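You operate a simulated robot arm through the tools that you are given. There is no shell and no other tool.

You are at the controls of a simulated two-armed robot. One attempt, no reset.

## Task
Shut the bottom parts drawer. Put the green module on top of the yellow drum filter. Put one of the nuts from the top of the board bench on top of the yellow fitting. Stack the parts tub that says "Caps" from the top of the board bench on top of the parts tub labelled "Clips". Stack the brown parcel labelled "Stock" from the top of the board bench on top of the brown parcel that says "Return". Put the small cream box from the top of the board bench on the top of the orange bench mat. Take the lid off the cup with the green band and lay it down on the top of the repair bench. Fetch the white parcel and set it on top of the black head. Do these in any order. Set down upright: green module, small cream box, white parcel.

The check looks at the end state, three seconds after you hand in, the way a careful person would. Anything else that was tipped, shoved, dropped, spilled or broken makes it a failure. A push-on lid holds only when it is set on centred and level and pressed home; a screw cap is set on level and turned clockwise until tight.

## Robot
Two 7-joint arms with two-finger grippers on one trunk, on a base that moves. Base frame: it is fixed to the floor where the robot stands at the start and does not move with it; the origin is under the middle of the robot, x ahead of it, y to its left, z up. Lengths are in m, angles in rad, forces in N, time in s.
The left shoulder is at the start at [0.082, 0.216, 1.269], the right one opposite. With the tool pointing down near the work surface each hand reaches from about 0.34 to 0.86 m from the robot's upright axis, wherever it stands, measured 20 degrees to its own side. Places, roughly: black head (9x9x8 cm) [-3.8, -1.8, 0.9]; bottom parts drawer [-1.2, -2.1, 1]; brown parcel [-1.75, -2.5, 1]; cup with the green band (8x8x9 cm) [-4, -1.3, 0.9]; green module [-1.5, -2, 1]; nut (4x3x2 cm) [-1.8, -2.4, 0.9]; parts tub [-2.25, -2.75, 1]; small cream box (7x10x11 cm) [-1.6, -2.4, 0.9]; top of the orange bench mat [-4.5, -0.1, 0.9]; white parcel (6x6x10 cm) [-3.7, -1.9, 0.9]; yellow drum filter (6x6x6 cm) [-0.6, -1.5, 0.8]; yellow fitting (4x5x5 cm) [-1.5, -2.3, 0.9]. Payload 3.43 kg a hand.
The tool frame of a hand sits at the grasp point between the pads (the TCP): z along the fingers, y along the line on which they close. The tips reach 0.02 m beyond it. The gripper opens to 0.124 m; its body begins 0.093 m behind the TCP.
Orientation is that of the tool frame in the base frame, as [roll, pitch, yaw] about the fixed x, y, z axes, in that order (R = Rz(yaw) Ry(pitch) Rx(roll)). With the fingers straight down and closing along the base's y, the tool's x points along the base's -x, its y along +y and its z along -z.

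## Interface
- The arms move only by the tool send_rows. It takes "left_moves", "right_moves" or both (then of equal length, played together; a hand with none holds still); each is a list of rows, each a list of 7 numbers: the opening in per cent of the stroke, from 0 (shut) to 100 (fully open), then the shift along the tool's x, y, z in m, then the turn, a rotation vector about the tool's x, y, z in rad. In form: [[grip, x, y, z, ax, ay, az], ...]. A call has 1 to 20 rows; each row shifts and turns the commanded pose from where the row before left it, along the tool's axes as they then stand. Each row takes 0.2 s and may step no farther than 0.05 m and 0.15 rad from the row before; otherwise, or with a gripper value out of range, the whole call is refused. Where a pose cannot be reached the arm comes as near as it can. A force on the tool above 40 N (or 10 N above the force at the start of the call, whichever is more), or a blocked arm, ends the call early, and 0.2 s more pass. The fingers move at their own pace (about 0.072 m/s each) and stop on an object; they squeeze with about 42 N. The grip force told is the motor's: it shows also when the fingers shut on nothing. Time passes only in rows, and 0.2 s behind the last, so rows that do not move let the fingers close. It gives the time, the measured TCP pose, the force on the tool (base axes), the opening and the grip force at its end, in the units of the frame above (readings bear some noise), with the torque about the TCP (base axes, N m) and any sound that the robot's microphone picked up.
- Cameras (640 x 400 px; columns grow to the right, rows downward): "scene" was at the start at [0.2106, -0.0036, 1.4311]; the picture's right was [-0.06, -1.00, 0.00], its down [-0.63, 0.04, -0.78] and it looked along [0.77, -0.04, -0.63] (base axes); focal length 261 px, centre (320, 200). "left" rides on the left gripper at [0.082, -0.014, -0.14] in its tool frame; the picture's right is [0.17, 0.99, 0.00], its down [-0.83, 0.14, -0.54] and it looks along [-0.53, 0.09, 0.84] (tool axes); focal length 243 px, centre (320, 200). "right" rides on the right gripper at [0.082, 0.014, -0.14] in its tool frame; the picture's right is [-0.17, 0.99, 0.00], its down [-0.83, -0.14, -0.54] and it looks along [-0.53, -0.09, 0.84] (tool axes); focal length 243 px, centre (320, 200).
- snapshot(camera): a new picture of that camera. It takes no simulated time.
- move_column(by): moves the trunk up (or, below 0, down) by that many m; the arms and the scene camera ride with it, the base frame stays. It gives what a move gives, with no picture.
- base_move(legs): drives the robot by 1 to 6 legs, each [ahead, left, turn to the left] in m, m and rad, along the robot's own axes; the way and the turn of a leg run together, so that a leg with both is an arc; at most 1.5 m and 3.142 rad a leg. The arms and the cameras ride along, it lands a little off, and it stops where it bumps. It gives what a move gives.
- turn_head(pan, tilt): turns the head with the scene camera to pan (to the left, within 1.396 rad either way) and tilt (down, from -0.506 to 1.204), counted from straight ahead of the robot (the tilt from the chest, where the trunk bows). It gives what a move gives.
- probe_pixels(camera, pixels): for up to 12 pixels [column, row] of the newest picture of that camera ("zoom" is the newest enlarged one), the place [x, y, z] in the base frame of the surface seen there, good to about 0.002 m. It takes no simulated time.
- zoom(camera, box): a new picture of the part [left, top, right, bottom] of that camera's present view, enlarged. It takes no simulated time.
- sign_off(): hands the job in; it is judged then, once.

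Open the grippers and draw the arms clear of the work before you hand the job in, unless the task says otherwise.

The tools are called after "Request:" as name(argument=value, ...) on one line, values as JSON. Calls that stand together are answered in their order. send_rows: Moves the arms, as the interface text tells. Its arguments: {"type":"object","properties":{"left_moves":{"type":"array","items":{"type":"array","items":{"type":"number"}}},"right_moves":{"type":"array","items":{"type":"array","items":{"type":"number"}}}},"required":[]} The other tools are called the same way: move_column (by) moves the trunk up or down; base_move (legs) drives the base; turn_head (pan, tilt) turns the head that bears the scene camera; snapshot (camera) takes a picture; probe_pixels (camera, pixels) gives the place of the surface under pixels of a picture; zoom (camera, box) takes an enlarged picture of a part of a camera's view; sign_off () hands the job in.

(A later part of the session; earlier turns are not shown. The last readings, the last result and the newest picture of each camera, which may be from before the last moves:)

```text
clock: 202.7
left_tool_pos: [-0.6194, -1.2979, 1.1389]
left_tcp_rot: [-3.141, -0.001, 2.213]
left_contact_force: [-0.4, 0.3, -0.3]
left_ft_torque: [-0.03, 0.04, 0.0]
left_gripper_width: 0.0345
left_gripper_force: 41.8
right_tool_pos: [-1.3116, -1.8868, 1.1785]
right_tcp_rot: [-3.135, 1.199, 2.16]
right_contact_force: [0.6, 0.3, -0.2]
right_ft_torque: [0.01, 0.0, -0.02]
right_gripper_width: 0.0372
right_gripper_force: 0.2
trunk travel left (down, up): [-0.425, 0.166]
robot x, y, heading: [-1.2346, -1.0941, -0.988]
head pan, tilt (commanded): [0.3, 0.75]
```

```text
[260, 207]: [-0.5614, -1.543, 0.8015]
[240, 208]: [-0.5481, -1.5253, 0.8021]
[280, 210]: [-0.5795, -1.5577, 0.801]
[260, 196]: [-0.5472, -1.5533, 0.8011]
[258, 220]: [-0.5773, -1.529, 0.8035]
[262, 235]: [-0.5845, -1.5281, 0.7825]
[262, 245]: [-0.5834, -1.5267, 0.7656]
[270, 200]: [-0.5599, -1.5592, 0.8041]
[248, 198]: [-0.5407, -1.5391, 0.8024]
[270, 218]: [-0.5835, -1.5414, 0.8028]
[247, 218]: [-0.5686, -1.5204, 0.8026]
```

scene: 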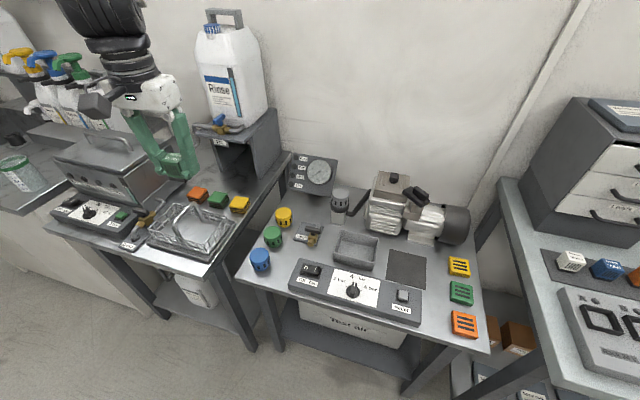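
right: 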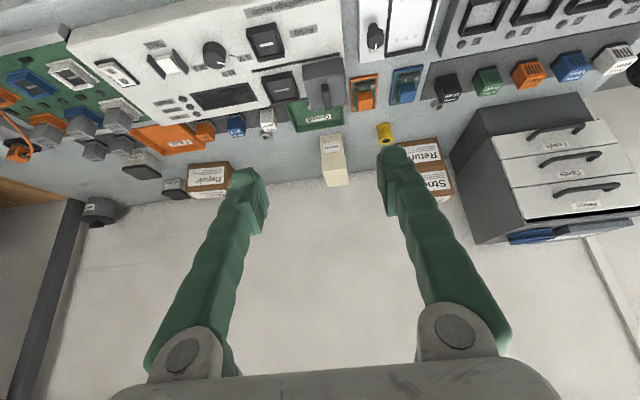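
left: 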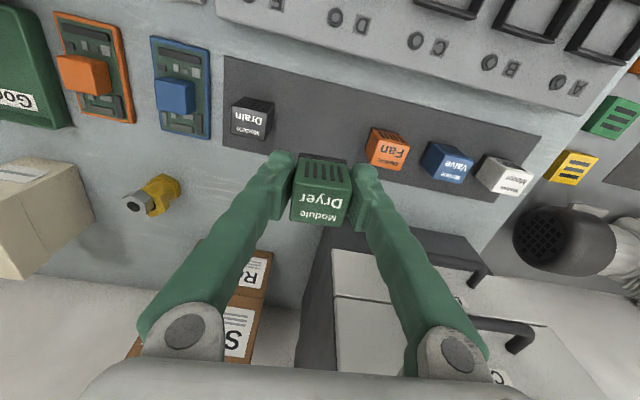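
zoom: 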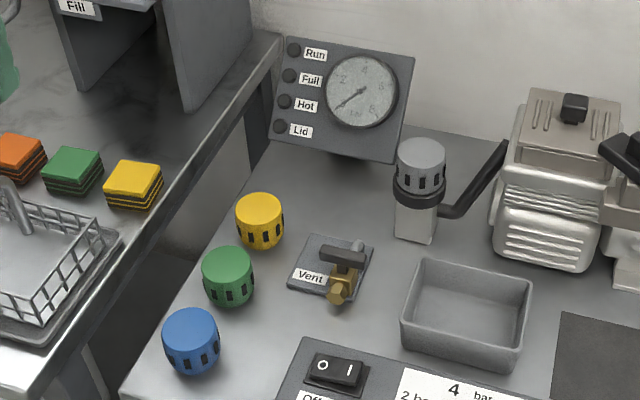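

The drum's top centre is (-0.563,-1.541) at z 0.802. I go 0.1 m ahead and recheck with both cameras.

Request:
base_move(legs=[[0.1, 0, 0.0]])

Request:
snapshot(camera="scene")

Request:
snapshot(camera="left")

```text
clock: 203.9
left_tool_pos: [-0.5665, -1.3826, 1.1403]
left_tcp_rot: [3.14, 0.001, 2.209]
left_contact_force: [0.0, 0.1, -0.5]
left_ft_torque: [-0.01, 0.01, 0.03]
left_gripper_width: 0.0347
left_gripper_force: 41.7
right_tool_pos: [-1.2603, -1.9692, 1.1797]
right_tcp_rot: [-3.131, 1.201, 2.156]
right_contact_force: [-0.7, -0.1, 0.2]
right_ft_torque: [0.01, 0.0, 0.0]
right_gripper_width: 0.0372
right_gripper_force: 0.2
trunk travel left (down, up): [-0.425, 0.166]
robot x, y, heading: [-1.1832, -1.1726, -0.992]
head pan, tilt (commanded): [0.3, 0.75]
```

```text
taken
```

scene: 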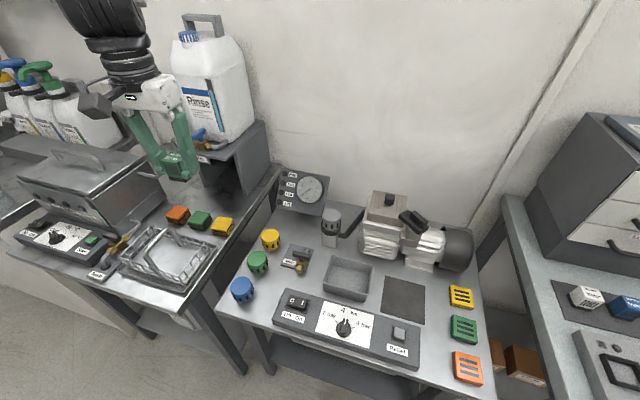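

```text
taken
```

left: 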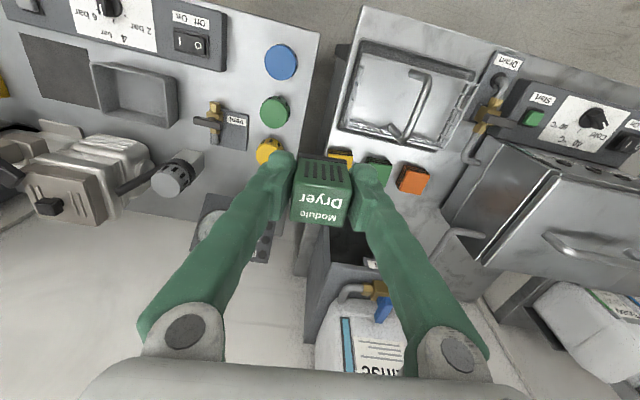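

I probe obstacles near the drum: gauge panel, rinse stand and tank, and the drum again.

Request:
probe_pixels(camera="scene", pixels=[[285, 172], [325, 178], [300, 210], [262, 150], [245, 185], [268, 125], [250, 100], [220, 140], [270, 235], [332, 212], [297, 255], [205, 137]])

Request:
zoom(camera="scene", box=[230, 200, 310, 280])

```text
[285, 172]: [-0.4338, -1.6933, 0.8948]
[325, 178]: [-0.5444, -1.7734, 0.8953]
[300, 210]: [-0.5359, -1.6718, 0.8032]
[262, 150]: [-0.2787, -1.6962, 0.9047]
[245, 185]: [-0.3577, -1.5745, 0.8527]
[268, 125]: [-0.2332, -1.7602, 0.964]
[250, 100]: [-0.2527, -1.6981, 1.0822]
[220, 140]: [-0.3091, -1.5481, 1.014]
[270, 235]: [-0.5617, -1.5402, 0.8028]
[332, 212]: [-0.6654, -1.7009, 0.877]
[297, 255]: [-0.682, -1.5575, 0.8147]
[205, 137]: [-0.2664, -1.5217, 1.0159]
```

```text
5.00 times, centred on (270, 240) of scene
```

zoom: 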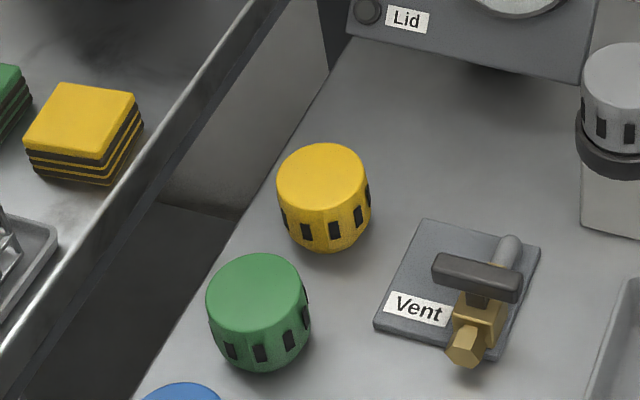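

Everything near the drum is at least 0.2 m away or lower. I move the module above the drum and descend to about 4 cm above it.

Request:
send_rows(left_moves=[[20, -0.0323, -0.0229, 0, 0, 0, 0], [20, -0.0323, -0.0229, 0, 0, 0, 0], [20, -0.0323, -0.0229, 0, 0, 0, 0], [20, -0.0321, -0.0227, 0, 0, 0, 0], [20, 0, 0, 0.045, 0, 0, 0], [20, 0, 0, 0.045, 0, 0, 0], [20, 0, 0, 0.045, 0, 0, 0], [20, 0, 0, 0.045, 0, 0, 0], [20, 0, 0, 0.045, 0, 0, 0], [20, 0, 0, 0.04, 0, 0, 0], [20, 0, 0, 0, 0, 0, 0]])

Request:
zoom(camera="scene", box=[210, 170, 330, 280])

Request:
zoom(camera="left", box=[220, 60, 420, 240])

```text
clock: 206.3
left_tool_pos: [-0.5621, -1.5411, 0.8734]
left_tcp_rot: [-3.141, 0.001, 2.21]
left_contact_force: [-0.3, -0.3, -0.9]
left_ft_torque: [0.0, 0.02, -0.02]
left_gripper_width: 0.0344
left_gripper_force: 42.4
right_tool_pos: [-1.2597, -1.9703, 1.179]
right_tcp_rot: [-3.132, 1.201, 2.155]
right_contact_force: [-0.1, -0.6, -0.4]
right_ft_torque: [-0.01, -0.03, 0.01]
right_gripper_width: 0.0369
right_gripper_force: 0.0
trunk travel left (down, up): [-0.425, 0.166]
robot x, y, heading: [-1.1825, -1.1726, -0.996]
head pan, tilt (commanded): [0.3, 0.75]
```

```text
3.64 times, centred on (270, 225) of scene
```

zoom: 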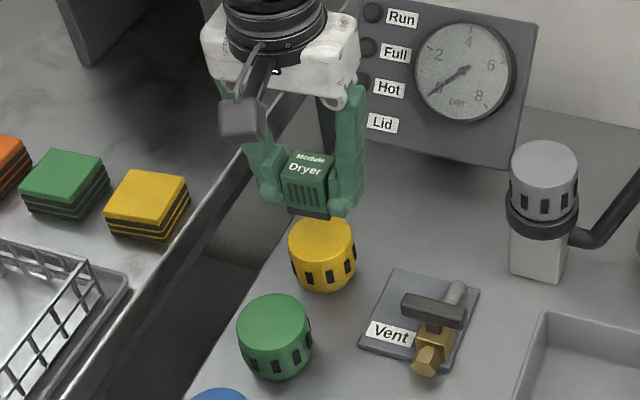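

```text
2.22 times, centred on (320, 150) of left
```

zoom: 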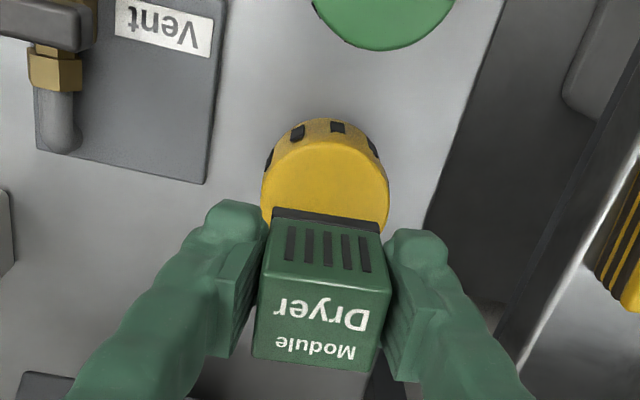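

Module and drum line up in both views. I lower to just above and creep down until contact.

Request:
send_rows(left_moves=[[20, 0, 0, 0.02, 0, 0, 0], [20, 0, 0, 0.014, 0, 0, 0], [20, 0, 0, 0.003, 0, 0, 0], [20, 0, 0, 0.002, 0, 0, 0], [20, 0, 0, 0, 0, 0, 0]])

Request:
zoom(camera="scene", box=[240, 190, 310, 260])

```text
clock: 207.6
left_tool_pos: [-0.5624, -1.5426, 0.8342]
left_tcp_rot: [-3.141, 0.001, 2.209]
left_contact_force: [0.4, 0.0, -0.4]
left_ft_torque: [0.01, -0.03, -0.02]
left_gripper_width: 0.0347
left_gripper_force: 41.8
right_tool_pos: [-1.2599, -1.9705, 1.1791]
right_tcp_rot: [-3.133, 1.199, 2.156]
right_contact_force: [-0.3, 0.1, 0.1]
right_ft_torque: [0.05, 0.02, -0.04]
right_gripper_width: 0.0372
right_gripper_force: 0.1
trunk travel left (down, up): [-0.425, 0.166]
robot x, y, heading: [-1.1831, -1.1735, -0.992]
head pan, tilt (commanded): [0.3, 0.75]
```

```text
5.71 times, centred on (275, 225) of scene
```

zoom: 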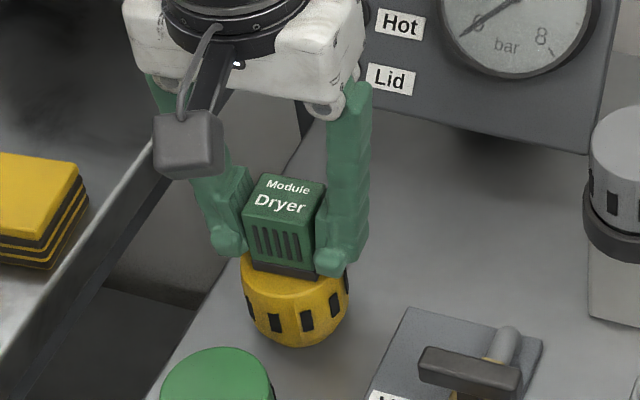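

Nearly touching and centred. I creep down in 1.5 mm steps.

Request:
send_rows(left_moves=[[20, 0, 0, 0.0015, 0, 0, 0], [20, 0, 0, 0, 0, 0, 0]])

Request:
send_rows(left_moves=[[20, 0, 0, 0.0015, 0, 0, 0], [20, 0, 0, 0, 0, 0, 0]])

```text
clock: 208.2
left_tool_pos: [-0.563, -1.5418, 0.8329]
left_tcp_rot: [3.141, 0.0, 2.209]
left_contact_force: [-0.3, -0.2, -1.8]
left_ft_torque: [-0.02, 0.01, -0.01]
left_gripper_width: 0.0345
left_gripper_force: 41.7
right_tool_pos: [-1.2585, -1.9703, 1.179]
right_tcp_rot: [-3.135, 1.2, 2.154]
right_contact_force: [-0.2, -0.2, 0.0]
right_ft_torque: [-0.04, 0.02, 0.03]
right_gripper_width: 0.0372
right_gripper_force: 0.1
trunk travel left (down, up): [-0.425, 0.166]
robot x, y, heading: [-1.1867, -1.1761, -0.997]
head pan, tilt (commanded): [0.3, 0.75]
```

```text
clock: 208.8
left_tool_pos: [-0.5633, -1.5415, 0.8324]
left_tcp_rot: [-3.141, 0.002, 2.209]
left_contact_force: [-0.1, 0.5, -2.3]
left_ft_torque: [0.04, 0.0, 0.01]
left_gripper_width: 0.0343
left_gripper_force: 42.4
right_tool_pos: [-1.2585, -1.9685, 1.1784]
right_tcp_rot: [-3.133, 1.199, 2.156]
right_contact_force: [-0.1, -0.1, -0.5]
right_ft_torque: [0.02, 0.03, -0.01]
right_gripper_width: 0.0373
right_gripper_force: 0.0
trunk travel left (down, up): [-0.425, 0.166]
robot x, y, heading: [-1.1836, -1.1738, -0.994]
head pan, tilt (commanded): [0.3, 0.75]
```

Not yet a clear contact. I continue creeping.

Request:
send_rows(left_moves=[[20, 0, 0, 0.0015, 0, 0, 0], [20, 0, 0, 0, 0, 0, 0]])

Request:
send_rows(left_moves=[[20, 0, 0, 0.0015, 0, 0, 0], [20, 0, 0, 0, 0, 0, 0]])

```text
clock: 209.3
left_tool_pos: [-0.5629, -1.5417, 0.8325]
left_tcp_rot: [-3.138, 0.003, 2.209]
left_contact_force: [0.9, 0.2, 4.5]
left_ft_torque: [0.06, -0.03, 0.01]
left_gripper_width: 0.0343
left_gripper_force: 41.9
right_tool_pos: [-1.2592, -1.9701, 1.1781]
right_tcp_rot: [-3.134, 1.201, 2.157]
right_contact_force: [0.8, -0.2, 1.0]
right_ft_torque: [0.0, -0.02, 0.0]
right_gripper_width: 0.0369
right_gripper_force: 0.0
trunk travel left (down, up): [-0.425, 0.166]
robot x, y, heading: [-1.1814, -1.1757, -0.994]
head pan, tilt (commanded): [0.3, 0.75]
```

```text
clock: 209.9
left_tool_pos: [-0.5627, -1.5419, 0.8314]
left_tcp_rot: [-3.139, 0.002, 2.208]
left_contact_force: [1.4, -0.1, 16.3]
left_ft_torque: [0.01, -0.1, -0.02]
left_gripper_width: 0.0347
left_gripper_force: 41.6
right_tool_pos: [-1.26, -1.9695, 1.1805]
right_tcp_rot: [-3.134, 1.2, 2.157]
right_contact_force: [0.3, 0.0, 0.5]
right_ft_torque: [-0.03, 0.02, 0.02]
right_gripper_width: 0.0371
right_gripper_force: 0.1
trunk travel left (down, up): [-0.425, 0.166]
robot x, y, heading: [-1.1795, -1.1757, -0.992]
head pan, tilt (commanded): [0.3, 0.75]
```

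Firm contact (16 N). I release the module and lift the hand.

Request:
send_rows(left_moves=[[20, 0, 0, -0.0012, 0, 0, 0], [35, 0, 0, 0, 0, 0, 0], [45, 0, 0, 0, 0, 0, 0], [45, 0, 0, 0, 0, 0, 0], [45, 0, 0, -0.03, 0, 0, 0], [45, 0, 0, -0.045, 0, 0, 0], [45, 0, 0, -0.045, 0, 0, 0], [45, 0, 0, -0.045, 0, 0, 0], [45, 0, 0, -0.045, 0, 0, 0], [45, 0, 0, 0, 0, 0, 0]])

Request:
zoom(camera="scene", box=[230, 180, 330, 280])

```text
clock: 212.2
left_tool_pos: [-0.5625, -1.5428, 1.041]
left_tcp_rot: [-3.141, 0.001, 2.209]
left_contact_force: [0.0, 1.0, 0.4]
left_ft_torque: [-0.01, 0.0, -0.01]
left_gripper_width: 0.0559
left_gripper_force: 0.1
right_tool_pos: [-1.2584, -1.971, 1.1786]
right_tcp_rot: [-3.131, 1.199, 2.156]
right_contact_force: [-0.4, 0.7, -0.1]
right_ft_torque: [-0.03, 0.01, -0.03]
right_gripper_width: 0.037
right_gripper_force: 0.1
trunk travel left (down, up): [-0.425, 0.166]
robot x, y, heading: [-1.1836, -1.1721, -0.991]
head pan, tilt (commanded): [0.3, 0.75]
```

```text
4.00 times, centred on (280, 230) of scene
```

zoom: 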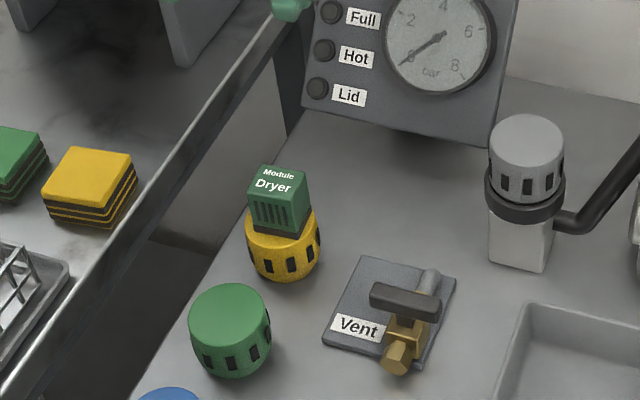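

The green module stands upright on the yellow drum filter. I retract the left hand and drive back toward the right end of the board bench for the Caps/Clips tubs.

Request:
send_rows(left_moves=[[45, 0, 0, -0.045, 0, 0, 0], [45, 0, 0, -0.045, 0, 0, 0], [45, 0.045, 0, 0, 0, 0, 0], [45, 0.045, 0, 0, 0, 0, 0], [45, 0.045, 0, 0, 0, 0, 0], [45, 0, 0, 0, 0, 0, 0]])

Request:
base_move(legs=[[-0.2, 0, 0.0], [0, -1.2, 0.0]])

Request:
turn_head(pan=-0.5, tilt=0.6)

Request:
snapshot(camera="scene")

```text
clock: 213.6
left_tool_pos: [-0.6442, -1.4326, 1.1284]
left_tcp_rot: [-3.141, 0.0, 2.212]
left_contact_force: [0.9, 0.2, -0.4]
left_ft_torque: [0.0, -0.04, 0.01]
left_gripper_width: 0.0557
left_gripper_force: 0.0
right_tool_pos: [-1.2582, -1.9703, 1.1779]
right_tcp_rot: [-3.132, 1.198, 2.157]
right_contact_force: [-0.1, -0.2, -0.4]
right_ft_torque: [0.0, -0.01, 0.01]
right_gripper_width: 0.0371
right_gripper_force: 0.1
trunk travel left (down, up): [-0.425, 0.166]
robot x, y, heading: [-1.1816, -1.1732, -0.99]
head pan, tilt (commanded): [0.3, 0.75]
```

```text
clock: 231.1
left_tool_pos: [-1.7629, -1.921, 1.1295]
left_tcp_rot: [3.141, 0.001, 2.194]
left_contact_force: [0.1, 0.4, 0.3]
left_ft_torque: [0.01, 0.02, -0.03]
left_gripper_width: 0.0558
left_gripper_force: 0.1
right_tool_pos: [-2.3859, -2.4494, 1.1786]
right_tcp_rot: [-3.131, 1.198, 2.14]
right_contact_force: [0.1, 0.2, -0.1]
right_ft_torque: [0.02, 0.01, 0.01]
right_gripper_width: 0.0374
right_gripper_force: 0.0
trunk travel left (down, up): [-0.425, 0.166]
robot x, y, heading: [-2.2999, -1.6532, -1.005]
head pan, tilt (commanded): [0.3, 0.75]
```

```text
clock: 232.2
left_tool_pos: [-1.7629, -1.9207, 1.1293]
left_tcp_rot: [-3.141, 0.002, 2.194]
left_contact_force: [0.3, 0.1, 0.4]
left_ft_torque: [0.03, 0.02, 0.0]
left_gripper_width: 0.0556
left_gripper_force: 0.0
right_tool_pos: [-2.3868, -2.4499, 1.1785]
right_tcp_rot: [-3.133, 1.199, 2.14]
right_contact_force: [1.1, 0.0, -0.4]
right_ft_torque: [-0.02, -0.03, -0.02]
right_gripper_width: 0.0372
right_gripper_force: 0.0
trunk travel left (down, up): [-0.425, 0.166]
robot x, y, heading: [-2.2987, -1.6536, -1.007]
head pan, tilt (commanded): [-0.499, 0.6]
```

```text
taken
```

scene: 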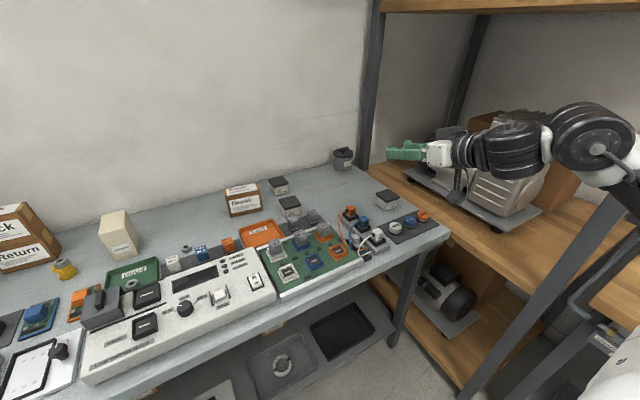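

I see three dark-lidded tubs near (280,185), (290,205) and (388,200). I zoom to read the labels.

Request:
zoom(camera="scene", box=[210, 140, 430, 280])

```text
2.86 times, centred on (320, 210) of scene
```

zoom: 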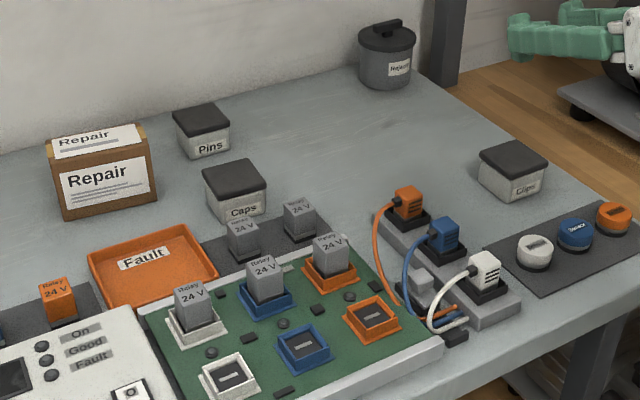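

"Pins", "Caps" (237,190) and "Clips" (512,170). I probe the corners of the Caps and Clips tubs.

Request:
probe_pixels(camera="zoom", pixels=[[208, 172], [243, 163], [264, 183], [223, 194], [235, 178], [240, 210], [484, 155], [508, 143], [543, 163], [513, 178], [512, 160], [520, 190]])

Request:
zoom(camera="scene", box=[265, 180, 325, 230])

Request:
zoom(camera="scene", box=[360, 175, 420, 225])

```text
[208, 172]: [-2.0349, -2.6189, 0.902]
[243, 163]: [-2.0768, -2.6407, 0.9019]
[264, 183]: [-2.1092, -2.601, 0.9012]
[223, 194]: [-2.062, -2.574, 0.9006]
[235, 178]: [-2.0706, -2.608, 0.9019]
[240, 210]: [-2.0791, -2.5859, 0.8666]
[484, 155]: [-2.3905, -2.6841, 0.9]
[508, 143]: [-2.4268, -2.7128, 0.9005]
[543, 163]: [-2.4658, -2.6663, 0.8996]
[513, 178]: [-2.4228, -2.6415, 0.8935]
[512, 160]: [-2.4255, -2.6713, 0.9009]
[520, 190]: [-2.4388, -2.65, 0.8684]
```

```text
8.00 times, centred on (295, 205) of scene
```

zoom: 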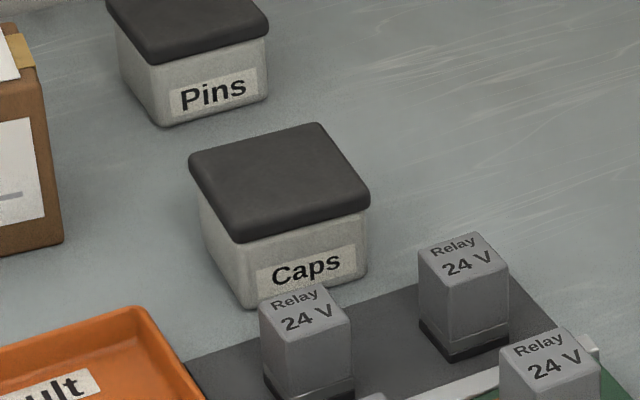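

```text
8.00 times, centred on (390, 200) of scene
```

zoom: 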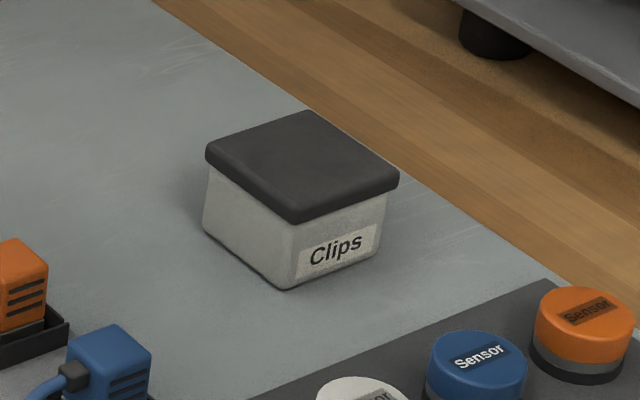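

Caps: centre (-2.071,-2.609), ~5.5 cm square, top 0.902; Clips: centre (-2.4265,-2.676). The rack is close on the right, so first I fold the right hand upward (fingers up) to make that arm compact.

Request:
send_rows(right_moves=[[30, -0.048, 0, 0, 0, -0.14, 0], [30, -0.048, 0, 0, 0, -0.14, 0], [30, -0.048, 0, 0, 0, -0.14, 0], [30, -0.048, 0, 0, 0, -0.14, 0], [30, -0.048, 0, 0, 0, -0.14, 0], [30, -0.048, 0, 0, 0, -0.14, 0], [30, -0.048, 0, 0, 0, -0.14, 0], [30, 0, 0, 0, 0, 0, 0]])

Request:
snapshot(camera="scene")

```text
clock: 234.1
left_tool_pos: [-1.7639, -1.9219, 1.1296]
left_tcp_rot: [3.14, 0.0, 2.195]
left_contact_force: [-0.3, 0.2, -0.3]
left_ft_torque: [-0.01, -0.02, 0.03]
left_gripper_width: 0.0556
left_gripper_force: 0.1
right_tool_pos: [-2.3968, -2.437, 1.5019]
right_tcp_rot: [-0.006, 0.961, -1.016]
right_contact_force: [0.6, 0.3, -0.2]
right_ft_torque: [-0.02, -0.01, -0.02]
right_gripper_width: 0.0372
right_gripper_force: 0.0
trunk travel left (down, up): [-0.425, 0.166]
robot x, y, heading: [-2.2981, -1.6524, -1.011]
head pan, tilt (commanded): [-0.499, 0.6]
```

```text
taken
```

scene: 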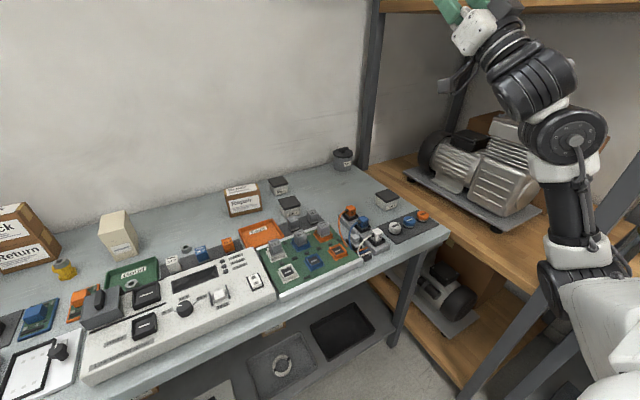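

The hand is swinging up. I continue to nearly vertical.

Request:
send_rows(right_moves=[[30, -0.048, 0, 0, 0, -0.14, 0], [30, -0.048, 0, 0, 0, -0.14, 0], [30, -0.048, 0, 0, 0, -0.14, 0], [30, -0.048, 0, 0, 0, -0.14, 0], [30, -0.048, 0, 0, 0, -0.14, 0], [30, 0, 0, 0, 0, 0, 0]])

Request:
turn_head(pan=-0.9, tilt=0.3)

Request:
snapshot(camera="scene")

```text
clock: 235.4
left_tool_pos: [-1.7619, -1.9209, 1.1295]
left_tcp_rot: [3.141, 0.0, 2.194]
left_contact_force: [1.4, 0.7, 0.4]
left_ft_torque: [-0.01, -0.06, 0.0]
left_gripper_width: 0.0559
left_gripper_force: 0.1
right_tool_pos: [-2.4936, -2.2802, 1.6517]
right_tcp_rot: [-0.004, 0.26, -1.014]
right_contact_force: [-0.4, -0.3, -0.6]
right_ft_torque: [-0.02, -0.02, 0.01]
right_gripper_width: 0.037
right_gripper_force: 0.1
trunk travel left (down, up): [-0.425, 0.166]
robot x, y, heading: [-2.301, -1.6543, -1.009]
head pan, tilt (commanded): [-0.499, 0.6]
```

```text
clock: 236.3
left_tool_pos: [-1.7615, -1.9218, 1.1298]
left_tcp_rot: [-3.141, 0.002, 2.195]
left_contact_force: [0.5, -0.3, -0.3]
left_ft_torque: [0.01, -0.01, 0.0]
left_gripper_width: 0.0559
left_gripper_force: 0.2
right_tool_pos: [-2.4929, -2.28, 1.6516]
right_tcp_rot: [-0.004, 0.262, -1.013]
right_contact_force: [-1.0, -1.0, -0.4]
right_ft_torque: [0.03, 0.0, 0.01]
right_gripper_width: 0.0372
right_gripper_force: 0.1
trunk travel left (down, up): [-0.425, 0.166]
robot x, y, heading: [-2.2987, -1.655, -1.008]
head pan, tilt (commanded): [-0.901, 0.3]
```

```text
taken
```

scene: 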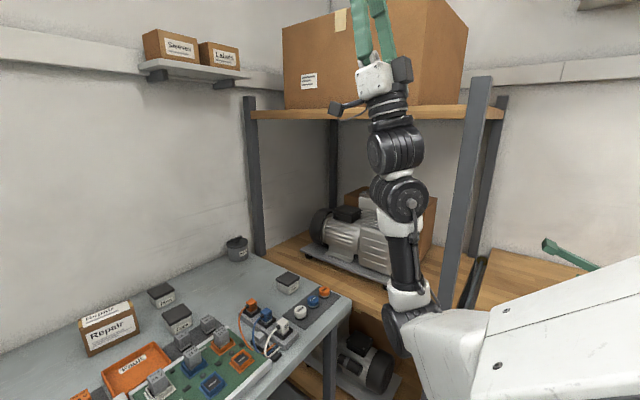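

The right arm is now compact. I drive 0.27 m ahead and 0.17 m right to stand for picking Caps with the left hand.

Request:
base_move(legs=[[0.27, 0, 0.017], [0, -0.16, 0]])

Request:
turn_head(pan=-0.4, tilt=0.75)

Request:
snapshot(camera="scene")

Request:
snapshot(camera="left")

```text
clock: 240.9
left_tool_pos: [-1.7501, -2.2242, 1.1299]
left_tcp_rot: [-3.139, -0.001, 2.207]
left_contact_force: [0.2, 0.1, 0.0]
left_ft_torque: [-0.02, -0.02, 0.0]
left_gripper_width: 0.0558
left_gripper_force: 0.1
right_tool_pos: [-2.4749, -2.5947, 1.65]
right_tcp_rot: [-0.004, 0.261, -0.995]
right_contact_force: [0.0, 0.8, -0.6]
right_ft_torque: [0.02, 0.01, -0.03]
right_gripper_width: 0.0372
right_gripper_force: 0.1
trunk travel left (down, up): [-0.425, 0.166]
robot x, y, heading: [-2.2928, -1.9651, -0.995]
head pan, tilt (commanded): [-0.901, 0.3]
```

```text
clock: 241.8
left_tool_pos: [-1.7499, -2.2223, 1.1299]
left_tcp_rot: [-3.14, 0.002, 2.21]
left_contact_force: [-0.3, -0.1, 0.1]
left_ft_torque: [0.0, -0.03, 0.02]
left_gripper_width: 0.056
left_gripper_force: 0.1
right_tool_pos: [-2.4755, -2.5937, 1.6513]
right_tcp_rot: [-0.002, 0.262, -0.996]
right_contact_force: [-0.2, 0.1, -0.6]
right_ft_torque: [-0.01, -0.01, -0.02]
right_gripper_width: 0.0372
right_gripper_force: 0.1
trunk travel left (down, up): [-0.425, 0.166]
robot x, y, heading: [-2.2869, -1.962, -0.993]
head pan, tilt (commanded): [-0.4, 0.75]
```

```text
taken
```

scene: 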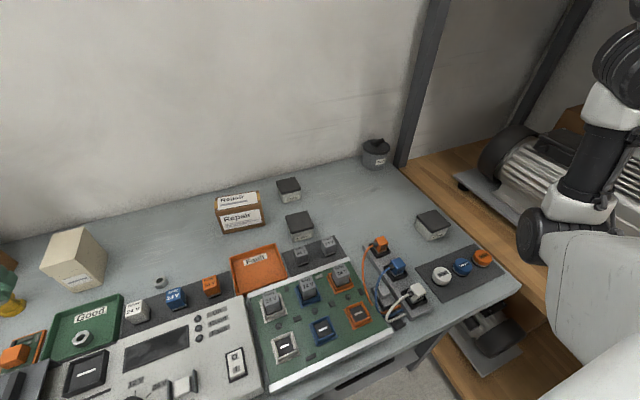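

```text
taken
```

left: 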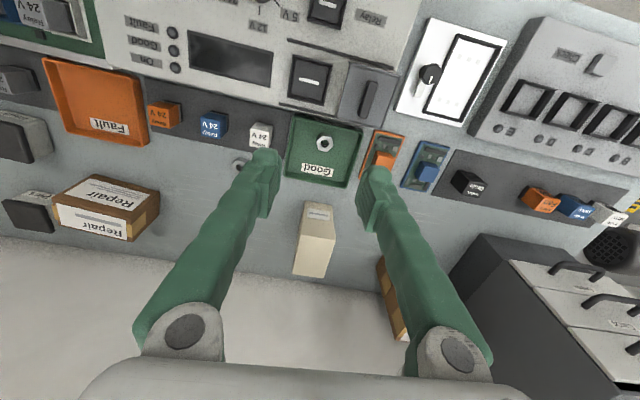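

Robot at u=2.99, v=0.39. I re-measure Caps and Clips from here.

Request:
zoom(camera="scene", box=[270, 170, 350, 250])

Request:
probe_pixels(camera="scene", pixels=[[300, 217], [286, 216], [305, 212], [313, 222], [292, 228], [433, 217], [418, 217], [434, 211], [447, 221], [431, 229], [302, 237]])

```text
5.00 times, centred on (310, 210) of scene
```

zoom: 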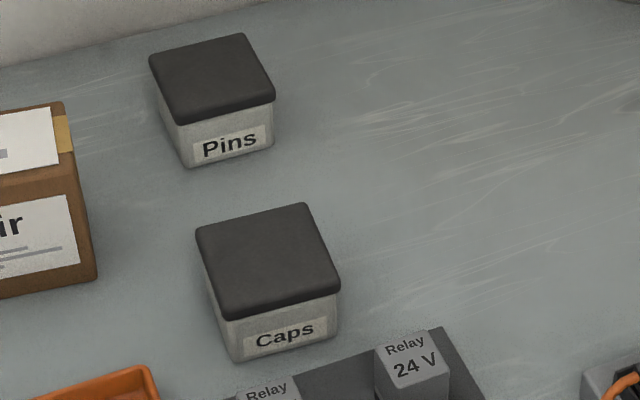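

```text
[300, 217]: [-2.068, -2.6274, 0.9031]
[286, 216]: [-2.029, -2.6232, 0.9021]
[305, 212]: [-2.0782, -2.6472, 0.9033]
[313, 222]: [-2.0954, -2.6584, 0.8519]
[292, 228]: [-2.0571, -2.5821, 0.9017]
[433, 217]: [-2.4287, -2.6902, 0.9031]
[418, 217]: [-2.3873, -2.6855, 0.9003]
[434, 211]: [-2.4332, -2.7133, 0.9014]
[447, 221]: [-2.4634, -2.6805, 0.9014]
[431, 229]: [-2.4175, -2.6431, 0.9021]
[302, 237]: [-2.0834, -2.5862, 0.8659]
```

I probe the Caps lid corners in this zoom.

Request:
probe_pixels(camera="zoom", pixels=[[201, 232], [303, 210], [333, 281], [225, 308], [268, 258], [236, 355], [336, 325]])

Request:
zoom(camera="scene", box=[400, 185, 470, 255])

```text
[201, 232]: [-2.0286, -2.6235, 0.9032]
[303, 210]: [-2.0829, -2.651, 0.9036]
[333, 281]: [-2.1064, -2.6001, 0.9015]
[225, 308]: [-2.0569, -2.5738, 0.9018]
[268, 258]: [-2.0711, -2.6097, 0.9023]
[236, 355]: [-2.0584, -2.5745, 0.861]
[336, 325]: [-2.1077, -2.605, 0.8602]
```

```text
5.71 times, centred on (435, 220) of scene
```

zoom: 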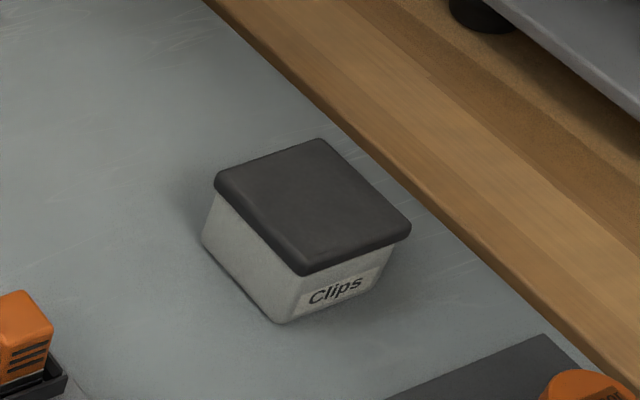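

Caps centre (-2.069,-2.612), 6 cm square, angle 27.5°. I lower the left hand to z≈1.02 and move it right in stages, watching for reach warnings.

Request:
send_rows(left_moves=[[70, 0, 0, 0.045, 0, 0, 0], [70, 0, 0, 0.045, 0, 0, 0.0], [70, 0, 0, 0.02, 0, 0, 0.08], [70, 0, -0.04, 0, 0, 0, 0.079], [70, -0.01, -0.045, 0, 0, 0, 0], [70, -0.01, -0.045, 0, 0, 0, 0], [70, -0.01, -0.045, 0, 0, 0, 0], [70, 0, 0, 0, 0, 0, 0]])

```text
clock: 243.6
left_tool_pos: [-1.8929, -2.3319, 1.0208]
left_tcp_rot: [-3.138, 0.002, 2.05]
left_contact_force: [-1.1, 0.1, 0.4]
left_ft_torque: [-0.03, 0.02, 0.0]
left_gripper_width: 0.0869
left_gripper_force: 0.0
right_tool_pos: [-2.4743, -2.5931, 1.6521]
right_tcp_rot: [-0.007, 0.26, -0.998]
right_contact_force: [-0.4, -0.1, 0.1]
right_ft_torque: [0.07, -0.03, -0.02]
right_gripper_width: 0.0371
right_gripper_force: 0.0
trunk travel left (down, up): [-0.425, 0.166]
robot x, y, heading: [-2.2889, -1.9633, -0.992]
head pan, tilt (commanded): [-0.4, 0.75]
```

No warnings. I continue to above Caps in two parts.

Request:
send_rows(left_moves=[[70, -0.021, -0.0357, 0, 0, 0, 0], [70, -0.021, -0.0357, 0, 0, 0, 0], [70, -0.021, -0.0357, 0, 0, 0, 0], [70, -0.021, -0.0357, 0, 0, 0, 0], [70, 0, 0, 0, 0, 0, 0]])

Request:
snapshot(camera="scene")

```text
clock: 244.8
left_tool_pos: [-1.9781, -2.472, 1.0204]
left_tcp_rot: [-3.141, 0.002, 2.051]
left_contact_force: [-0.3, 0.9, 1.0]
left_ft_torque: [-0.03, 0.01, -0.02]
left_gripper_width: 0.0869
left_gripper_force: 0.0
right_tool_pos: [-2.4735, -2.5931, 1.6523]
right_tcp_rot: [-0.006, 0.262, -0.997]
right_contact_force: [0.4, 0.2, 0.4]
right_ft_torque: [-0.01, -0.01, 0.0]
right_gripper_width: 0.0373
right_gripper_force: 0.1
trunk travel left (down, up): [-0.425, 0.166]
robot x, y, heading: [-2.287, -1.9648, -0.998]
head pan, tilt (commanded): [-0.4, 0.75]
```

```text
taken
```

scene: 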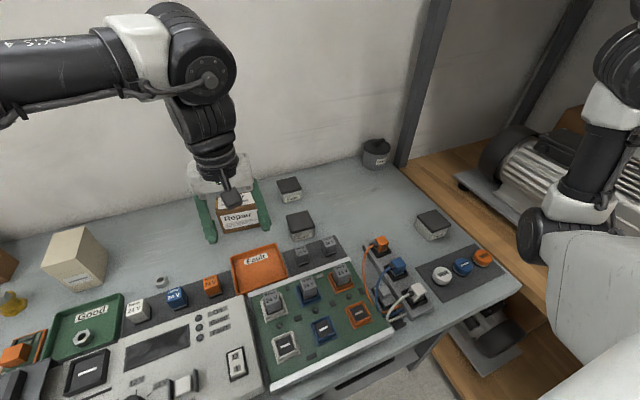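

Fine so far. Four more rows to above Caps.

Request:
send_rows(left_moves=[[70, -0.0206, -0.0362, 0, 0, 0, 0], [70, -0.0206, -0.0362, 0, 0, 0, 0], [70, -0.0206, -0.0362, 0, 0, 0, 0], [70, -0.0206, -0.0362, 0, 0, 0, 0], [70, 0, 0, 0, 0, 0, 0]])

Request:
snapshot(camera="left")

Request:
snapshot(camera="scene")

```text
clock: 245.5
left_tool_pos: [-1.9128, -2.5429, 1.0716]
left_tcp_rot: [-2.96, -0.014, 2.256]
left_contact_force: [0.1, 0.2, 1.4]
left_ft_torque: [-0.03, 0.07, 0.01]
left_gripper_width: 0.0868
left_gripper_force: 0.1
left hand out of reach, approached as far as the arm can: row 2, 3
right_tool_pos: [-2.4709, -2.5933, 1.6515]
right_tcp_rot: [-0.004, 0.262, -0.994]
right_contact_force: [0.3, 0.1, -0.3]
right_ft_torque: [0.03, -0.03, -0.02]
right_gripper_width: 0.0374
right_gripper_force: 0.2
trunk travel left (down, up): [-0.425, 0.166]
robot x, y, heading: [-2.2927, -1.9657, -0.994]
head pan, tilt (commanded): [-0.4, 0.75]
stopped in row 3 (left hand): the arm was blocked; the commanded pose is now the measured one
```

```text
taken
```

left: 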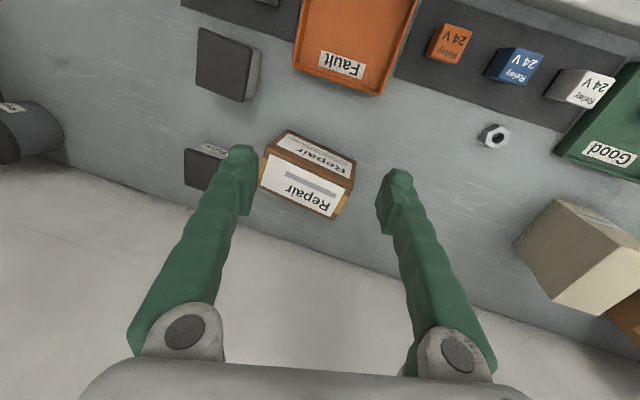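

```text
taken
```

scene: 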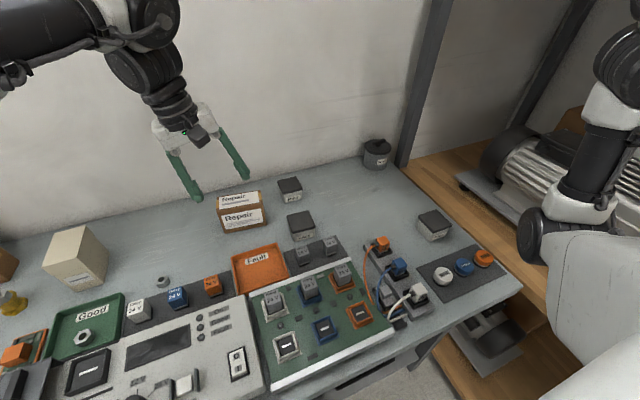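

The left arm can't reach that far across; it stopped tilted. I bring it back left and toward the robot, levelling the hand.

Request:
send_rows(left_moves=[[70, 0.03, 0.02, 0, -0.09, 0, 0], [70, 0.04, 0.02, 0, -0.09, 0, 0], [70, 0.04, 0.0, 0, 0, 0, 0], [70, 0, 0, 0, 0, 0, 0]])

Request:
snapshot(camera="scene")

```text
clock: 246.5
left_tool_pos: [-1.9585, -2.436, 1.0649]
left_tcp_rot: [3.136, -0.016, 2.25]
left_contact_force: [0.5, -0.4, -0.5]
left_ft_torque: [0.03, 0.02, 0.0]
left_gripper_width: 0.0868
left_gripper_force: 0.1
right_tool_pos: [-2.4741, -2.5957, 1.6516]
right_tcp_rot: [-0.003, 0.261, -0.994]
right_contact_force: [0.1, 0.1, 0.4]
right_ft_torque: [-0.03, -0.01, -0.02]
right_gripper_width: 0.0375
right_gripper_force: 0.1
trunk travel left (down, up): [-0.425, 0.166]
robot x, y, heading: [-2.2888, -1.9605, -0.993]
head pan, tilt (commanded): [-0.4, 0.75]
```

```text
taken
```

scene: 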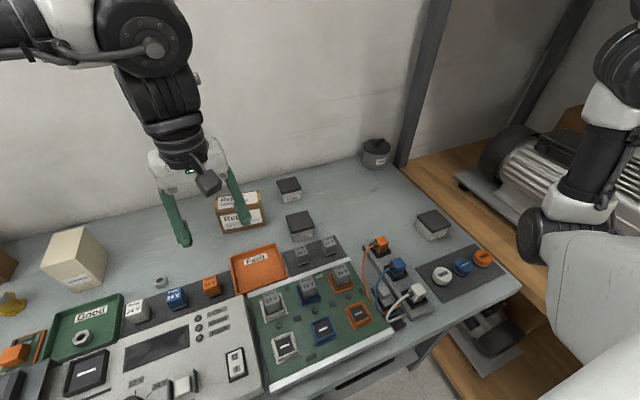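

The arm is fine. The left hand needs the tub on its own side, so I'll stand further left and turn right about 40°. First I pull the hand back, then back up, shift left and turn.

Request:
send_rows(left_moves=[[70, 0.03, 0.03, -0.02, 0, 0, 0], [70, 0.02, 0.04, -0.02, 0, 0, 0], [70, 0.02, 0.04, -0.02, 0, 0, 0], [70, 0, 0.045, 0, 0, 0, 0.1], [70, 0, 0.045, 0, 0, 0, 0], [70, 0, 0.045, 0, 0, 0, 0], [70, 0, 0, 0, 0, 0, 0]])

Request:
base_move(legs=[[-0.1, 0, 0], [0, 0.17, 0], [0, 0, -0.698]])

Request:
turn_head(pan=0.1, tilt=0.75)

Request:
snapshot(camera="scene")

```text
clock: 248.1
left_tool_pos: [-1.8476, -2.3591, 1.0643]
left_tcp_rot: [3.139, -0.016, 2.146]
left_contact_force: [-0.4, 0.2, 0.3]
left_ft_torque: [-0.01, -0.01, -0.03]
left_gripper_width: 0.0866
left_gripper_force: 0.1
left hand out of reach, approached as far as the arm can: row 1, 2, 3
right_tool_pos: [-2.4759, -2.5952, 1.6512]
right_tcp_rot: [-0.004, 0.263, -0.994]
right_contact_force: [0.0, 0.8, 0.1]
right_ft_torque: [-0.04, 0.01, 0.02]
right_gripper_width: 0.0371
right_gripper_force: 0.0
trunk travel left (down, up): [-0.425, 0.166]
robot x, y, heading: [-2.2888, -1.968, -0.996]
head pan, tilt (commanded): [-0.4, 0.75]
```

```text
clock: 254.4
left_tool_pos: [-2.1219, -2.3747, 1.0644]
left_tcp_rot: [3.138, -0.015, 1.441]
left_contact_force: [0.5, -0.1, -0.4]
left_ft_torque: [0.0, 0.02, -0.01]
left_gripper_width: 0.0868
left_gripper_force: 0.2
right_tool_pos: [-2.7528, -2.1451, 1.6516]
right_tcp_rot: [-0.004, 0.263, -1.702]
right_contact_force: [0.7, 0.4, 0.1]
right_ft_torque: [-0.02, 0.01, 0.03]
right_gripper_width: 0.0377
right_gripper_force: 0.1
trunk travel left (down, up): [-0.425, 0.166]
robot x, y, heading: [-2.204, -1.7893, -1.703]
head pan, tilt (commanded): [-0.4, 0.75]
```

```text
clock: 255.3
left_tool_pos: [-2.122, -2.3751, 1.0642]
left_tcp_rot: [3.137, -0.016, 1.44]
left_contact_force: [0.2, 0.1, -0.8]
left_ft_torque: [0.02, 0.0, 0.01]
left_gripper_width: 0.0869
left_gripper_force: 0.0
right_tool_pos: [-2.7545, -2.1468, 1.651]
right_tcp_rot: [-0.003, 0.261, -1.703]
right_contact_force: [-1.3, 0.2, 0.7]
right_ft_torque: [0.0, 0.01, 0.01]
right_gripper_width: 0.0374
right_gripper_force: 0.2
trunk travel left (down, up): [-0.425, 0.166]
robot x, y, heading: [-2.2049, -1.7876, -1.699]
head pan, tilt (commanded): [0.099, 0.75]
```

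```text
taken
```

scene: 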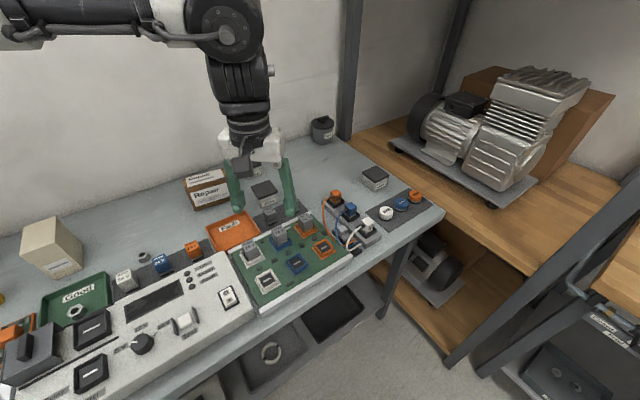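

Now Caps would be at 0.80 m ahead, 0.24 m left. I shift 0.10 m ahead and 0.07 m left, staying clear of the rack post.

Request:
base_move(legs=[[0.098, 0.07, 0]])

Request:
snapshot(camera="scene")

Request:
snapshot(camera="left")

```text
clock: 256.9
left_tool_pos: [-2.068, -2.4809, 1.064]
left_tcp_rot: [3.138, -0.014, 1.438]
left_contact_force: [-0.9, -0.5, 0.0]
left_ft_torque: [0.02, -0.02, 0.0]
left_gripper_width: 0.0871
left_gripper_force: 0.1
right_tool_pos: [-2.6976, -2.2493, 1.6514]
right_tcp_rot: [-0.003, 0.263, -1.702]
right_contact_force: [0.2, 0.6, 0.8]
right_ft_torque: [0.0, 0.03, 0.02]
right_gripper_width: 0.0372
right_gripper_force: 0.1
trunk travel left (down, up): [-0.425, 0.166]
robot x, y, heading: [-2.1451, -1.8959, -1.704]
head pan, tilt (commanded): [0.099, 0.75]
```

```text
taken
```

scene: 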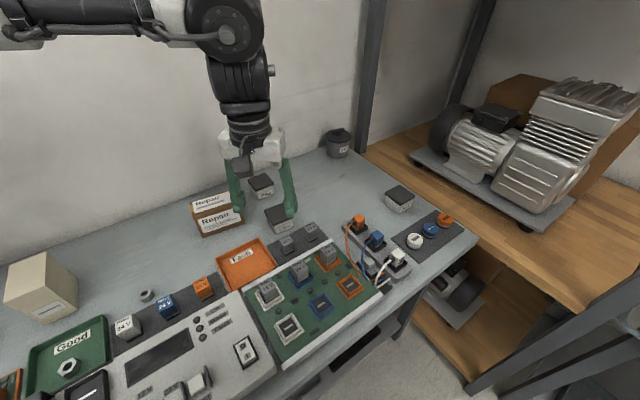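

```text
taken
```

left: 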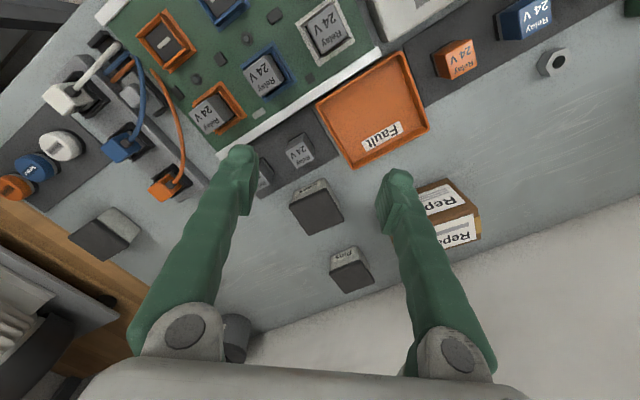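

Caps is at (315,207) in the left view, 13 cm ahead of the hand. I turn the hand 0.61 rad to line up with the tub, checking for warnings.

Request:
send_rows(left_moves=[[70, 0, 0, 0.02, 0, -0.014, -0.123], [70, 0, 0, 0.02, 0, 0, -0.123], [70, 0, 0, 0, 0, 0, -0.123], [70, 0, 0, 0, 0, 0, -0.122], [70, 0, 0, 0, 0, 0, -0.122], [70, 0, 0, 0, 0, 0, 0]])

```text
clock: 258.3
left_tool_pos: [-2.042, -2.5055, 1.0407]
left_tcp_rot: [3.136, -0.001, 1.686]
left_contact_force: [-0.4, 0.7, -0.2]
left_ft_torque: [0.0, 0.0, -0.03]
left_gripper_width: 0.0869
left_gripper_force: 0.1
left hand out of reach, approached as far as the arm can: row 2, 3, 4, 5
right_tool_pos: [-2.698, -2.2496, 1.6508]
right_tcp_rot: [-0.004, 0.262, -1.704]
right_contact_force: [-0.9, -0.3, 1.0]
right_ft_torque: [0.02, 0.0, -0.01]
right_gripper_width: 0.0374
right_gripper_force: 0.0
trunk travel left (down, up): [-0.425, 0.166]
robot x, y, heading: [-2.1468, -1.8902, -1.706]
head pan, tilt (commanded): [0.099, 0.75]
```

Inward turning is limited here. A smaller turn of the robot needs the right arm tucked closer in, so I move the right hand 0.15 m inward, keeping it upright.

Request:
send_rows(right_moves=[[30, 0.01, 0.03, 0, 0, 0, 0], [30, 0.01, 0.03, 0, 0, 0, 0], [30, 0.01, 0.03, 0, 0, 0, 0], [30, 0.01, 0.03, 0, 0, 0, 0], [30, 0.01, 0.03, 0, 0, 0, 0], [30, 0, 0, 0, 0, 0, 0]])

Request:
turn_head(pan=-0.9, tilt=0.4)

Request:
snapshot(camera="scene")

```text
clock: 259.7
left_tool_pos: [-2.0419, -2.5065, 1.0399]
left_tcp_rot: [3.137, -0.001, 1.684]
left_contact_force: [0.5, -0.3, 1.2]
left_ft_torque: [-0.02, 0.01, 0.03]
left_gripper_width: 0.0868
left_gripper_force: 0.1
right_tool_pos: [-2.5552, -2.3185, 1.6396]
right_tcp_rot: [-0.001, 0.262, -1.706]
right_contact_force: [0.1, 0.2, 0.1]
right_ft_torque: [-0.01, 0.0, -0.03]
right_gripper_width: 0.0374
right_gripper_force: 0.1
trunk travel left (down, up): [-0.425, 0.166]
robot x, y, heading: [-2.1463, -1.8947, -1.698]
head pan, tilt (commanded): [0.099, 0.75]
```

```text
clock: 261.0
left_tool_pos: [-2.0409, -2.5063, 1.0397]
left_tcp_rot: [3.138, 0.0, 1.682]
left_contact_force: [-0.1, 0.9, 0.5]
left_ft_torque: [0.01, -0.03, 0.01]
left_gripper_width: 0.0868
left_gripper_force: 0.0
right_tool_pos: [-2.5541, -2.3203, 1.6393]
right_tcp_rot: [-0.004, 0.261, -1.703]
right_contact_force: [0.3, -0.1, 0.3]
right_ft_torque: [-0.02, -0.01, 0.0]
right_gripper_width: 0.037
right_gripper_force: 0.0
trunk travel left (down, up): [-0.425, 0.166]
robot x, y, heading: [-2.1488, -1.8953, -1.701]
head pan, tilt (commanded): [-0.901, 0.4]
```

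```text
taken
```

scene: 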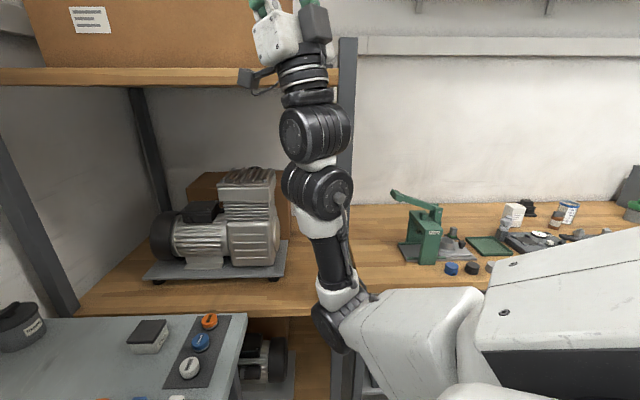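

That worked smoothly. I probe the elbow and forearm to know how far right they extend.

Request:
probe_pixels(camera="scene", pixels=[[330, 325], [325, 250], [318, 190], [312, 135], [345, 175], [365, 330], [345, 60], [270, 270]])

```text
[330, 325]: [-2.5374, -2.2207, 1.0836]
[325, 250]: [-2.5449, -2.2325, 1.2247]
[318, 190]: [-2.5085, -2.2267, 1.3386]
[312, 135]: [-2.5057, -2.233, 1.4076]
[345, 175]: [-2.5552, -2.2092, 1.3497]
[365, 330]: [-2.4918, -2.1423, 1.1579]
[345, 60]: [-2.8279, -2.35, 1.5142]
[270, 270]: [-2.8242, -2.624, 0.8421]
```

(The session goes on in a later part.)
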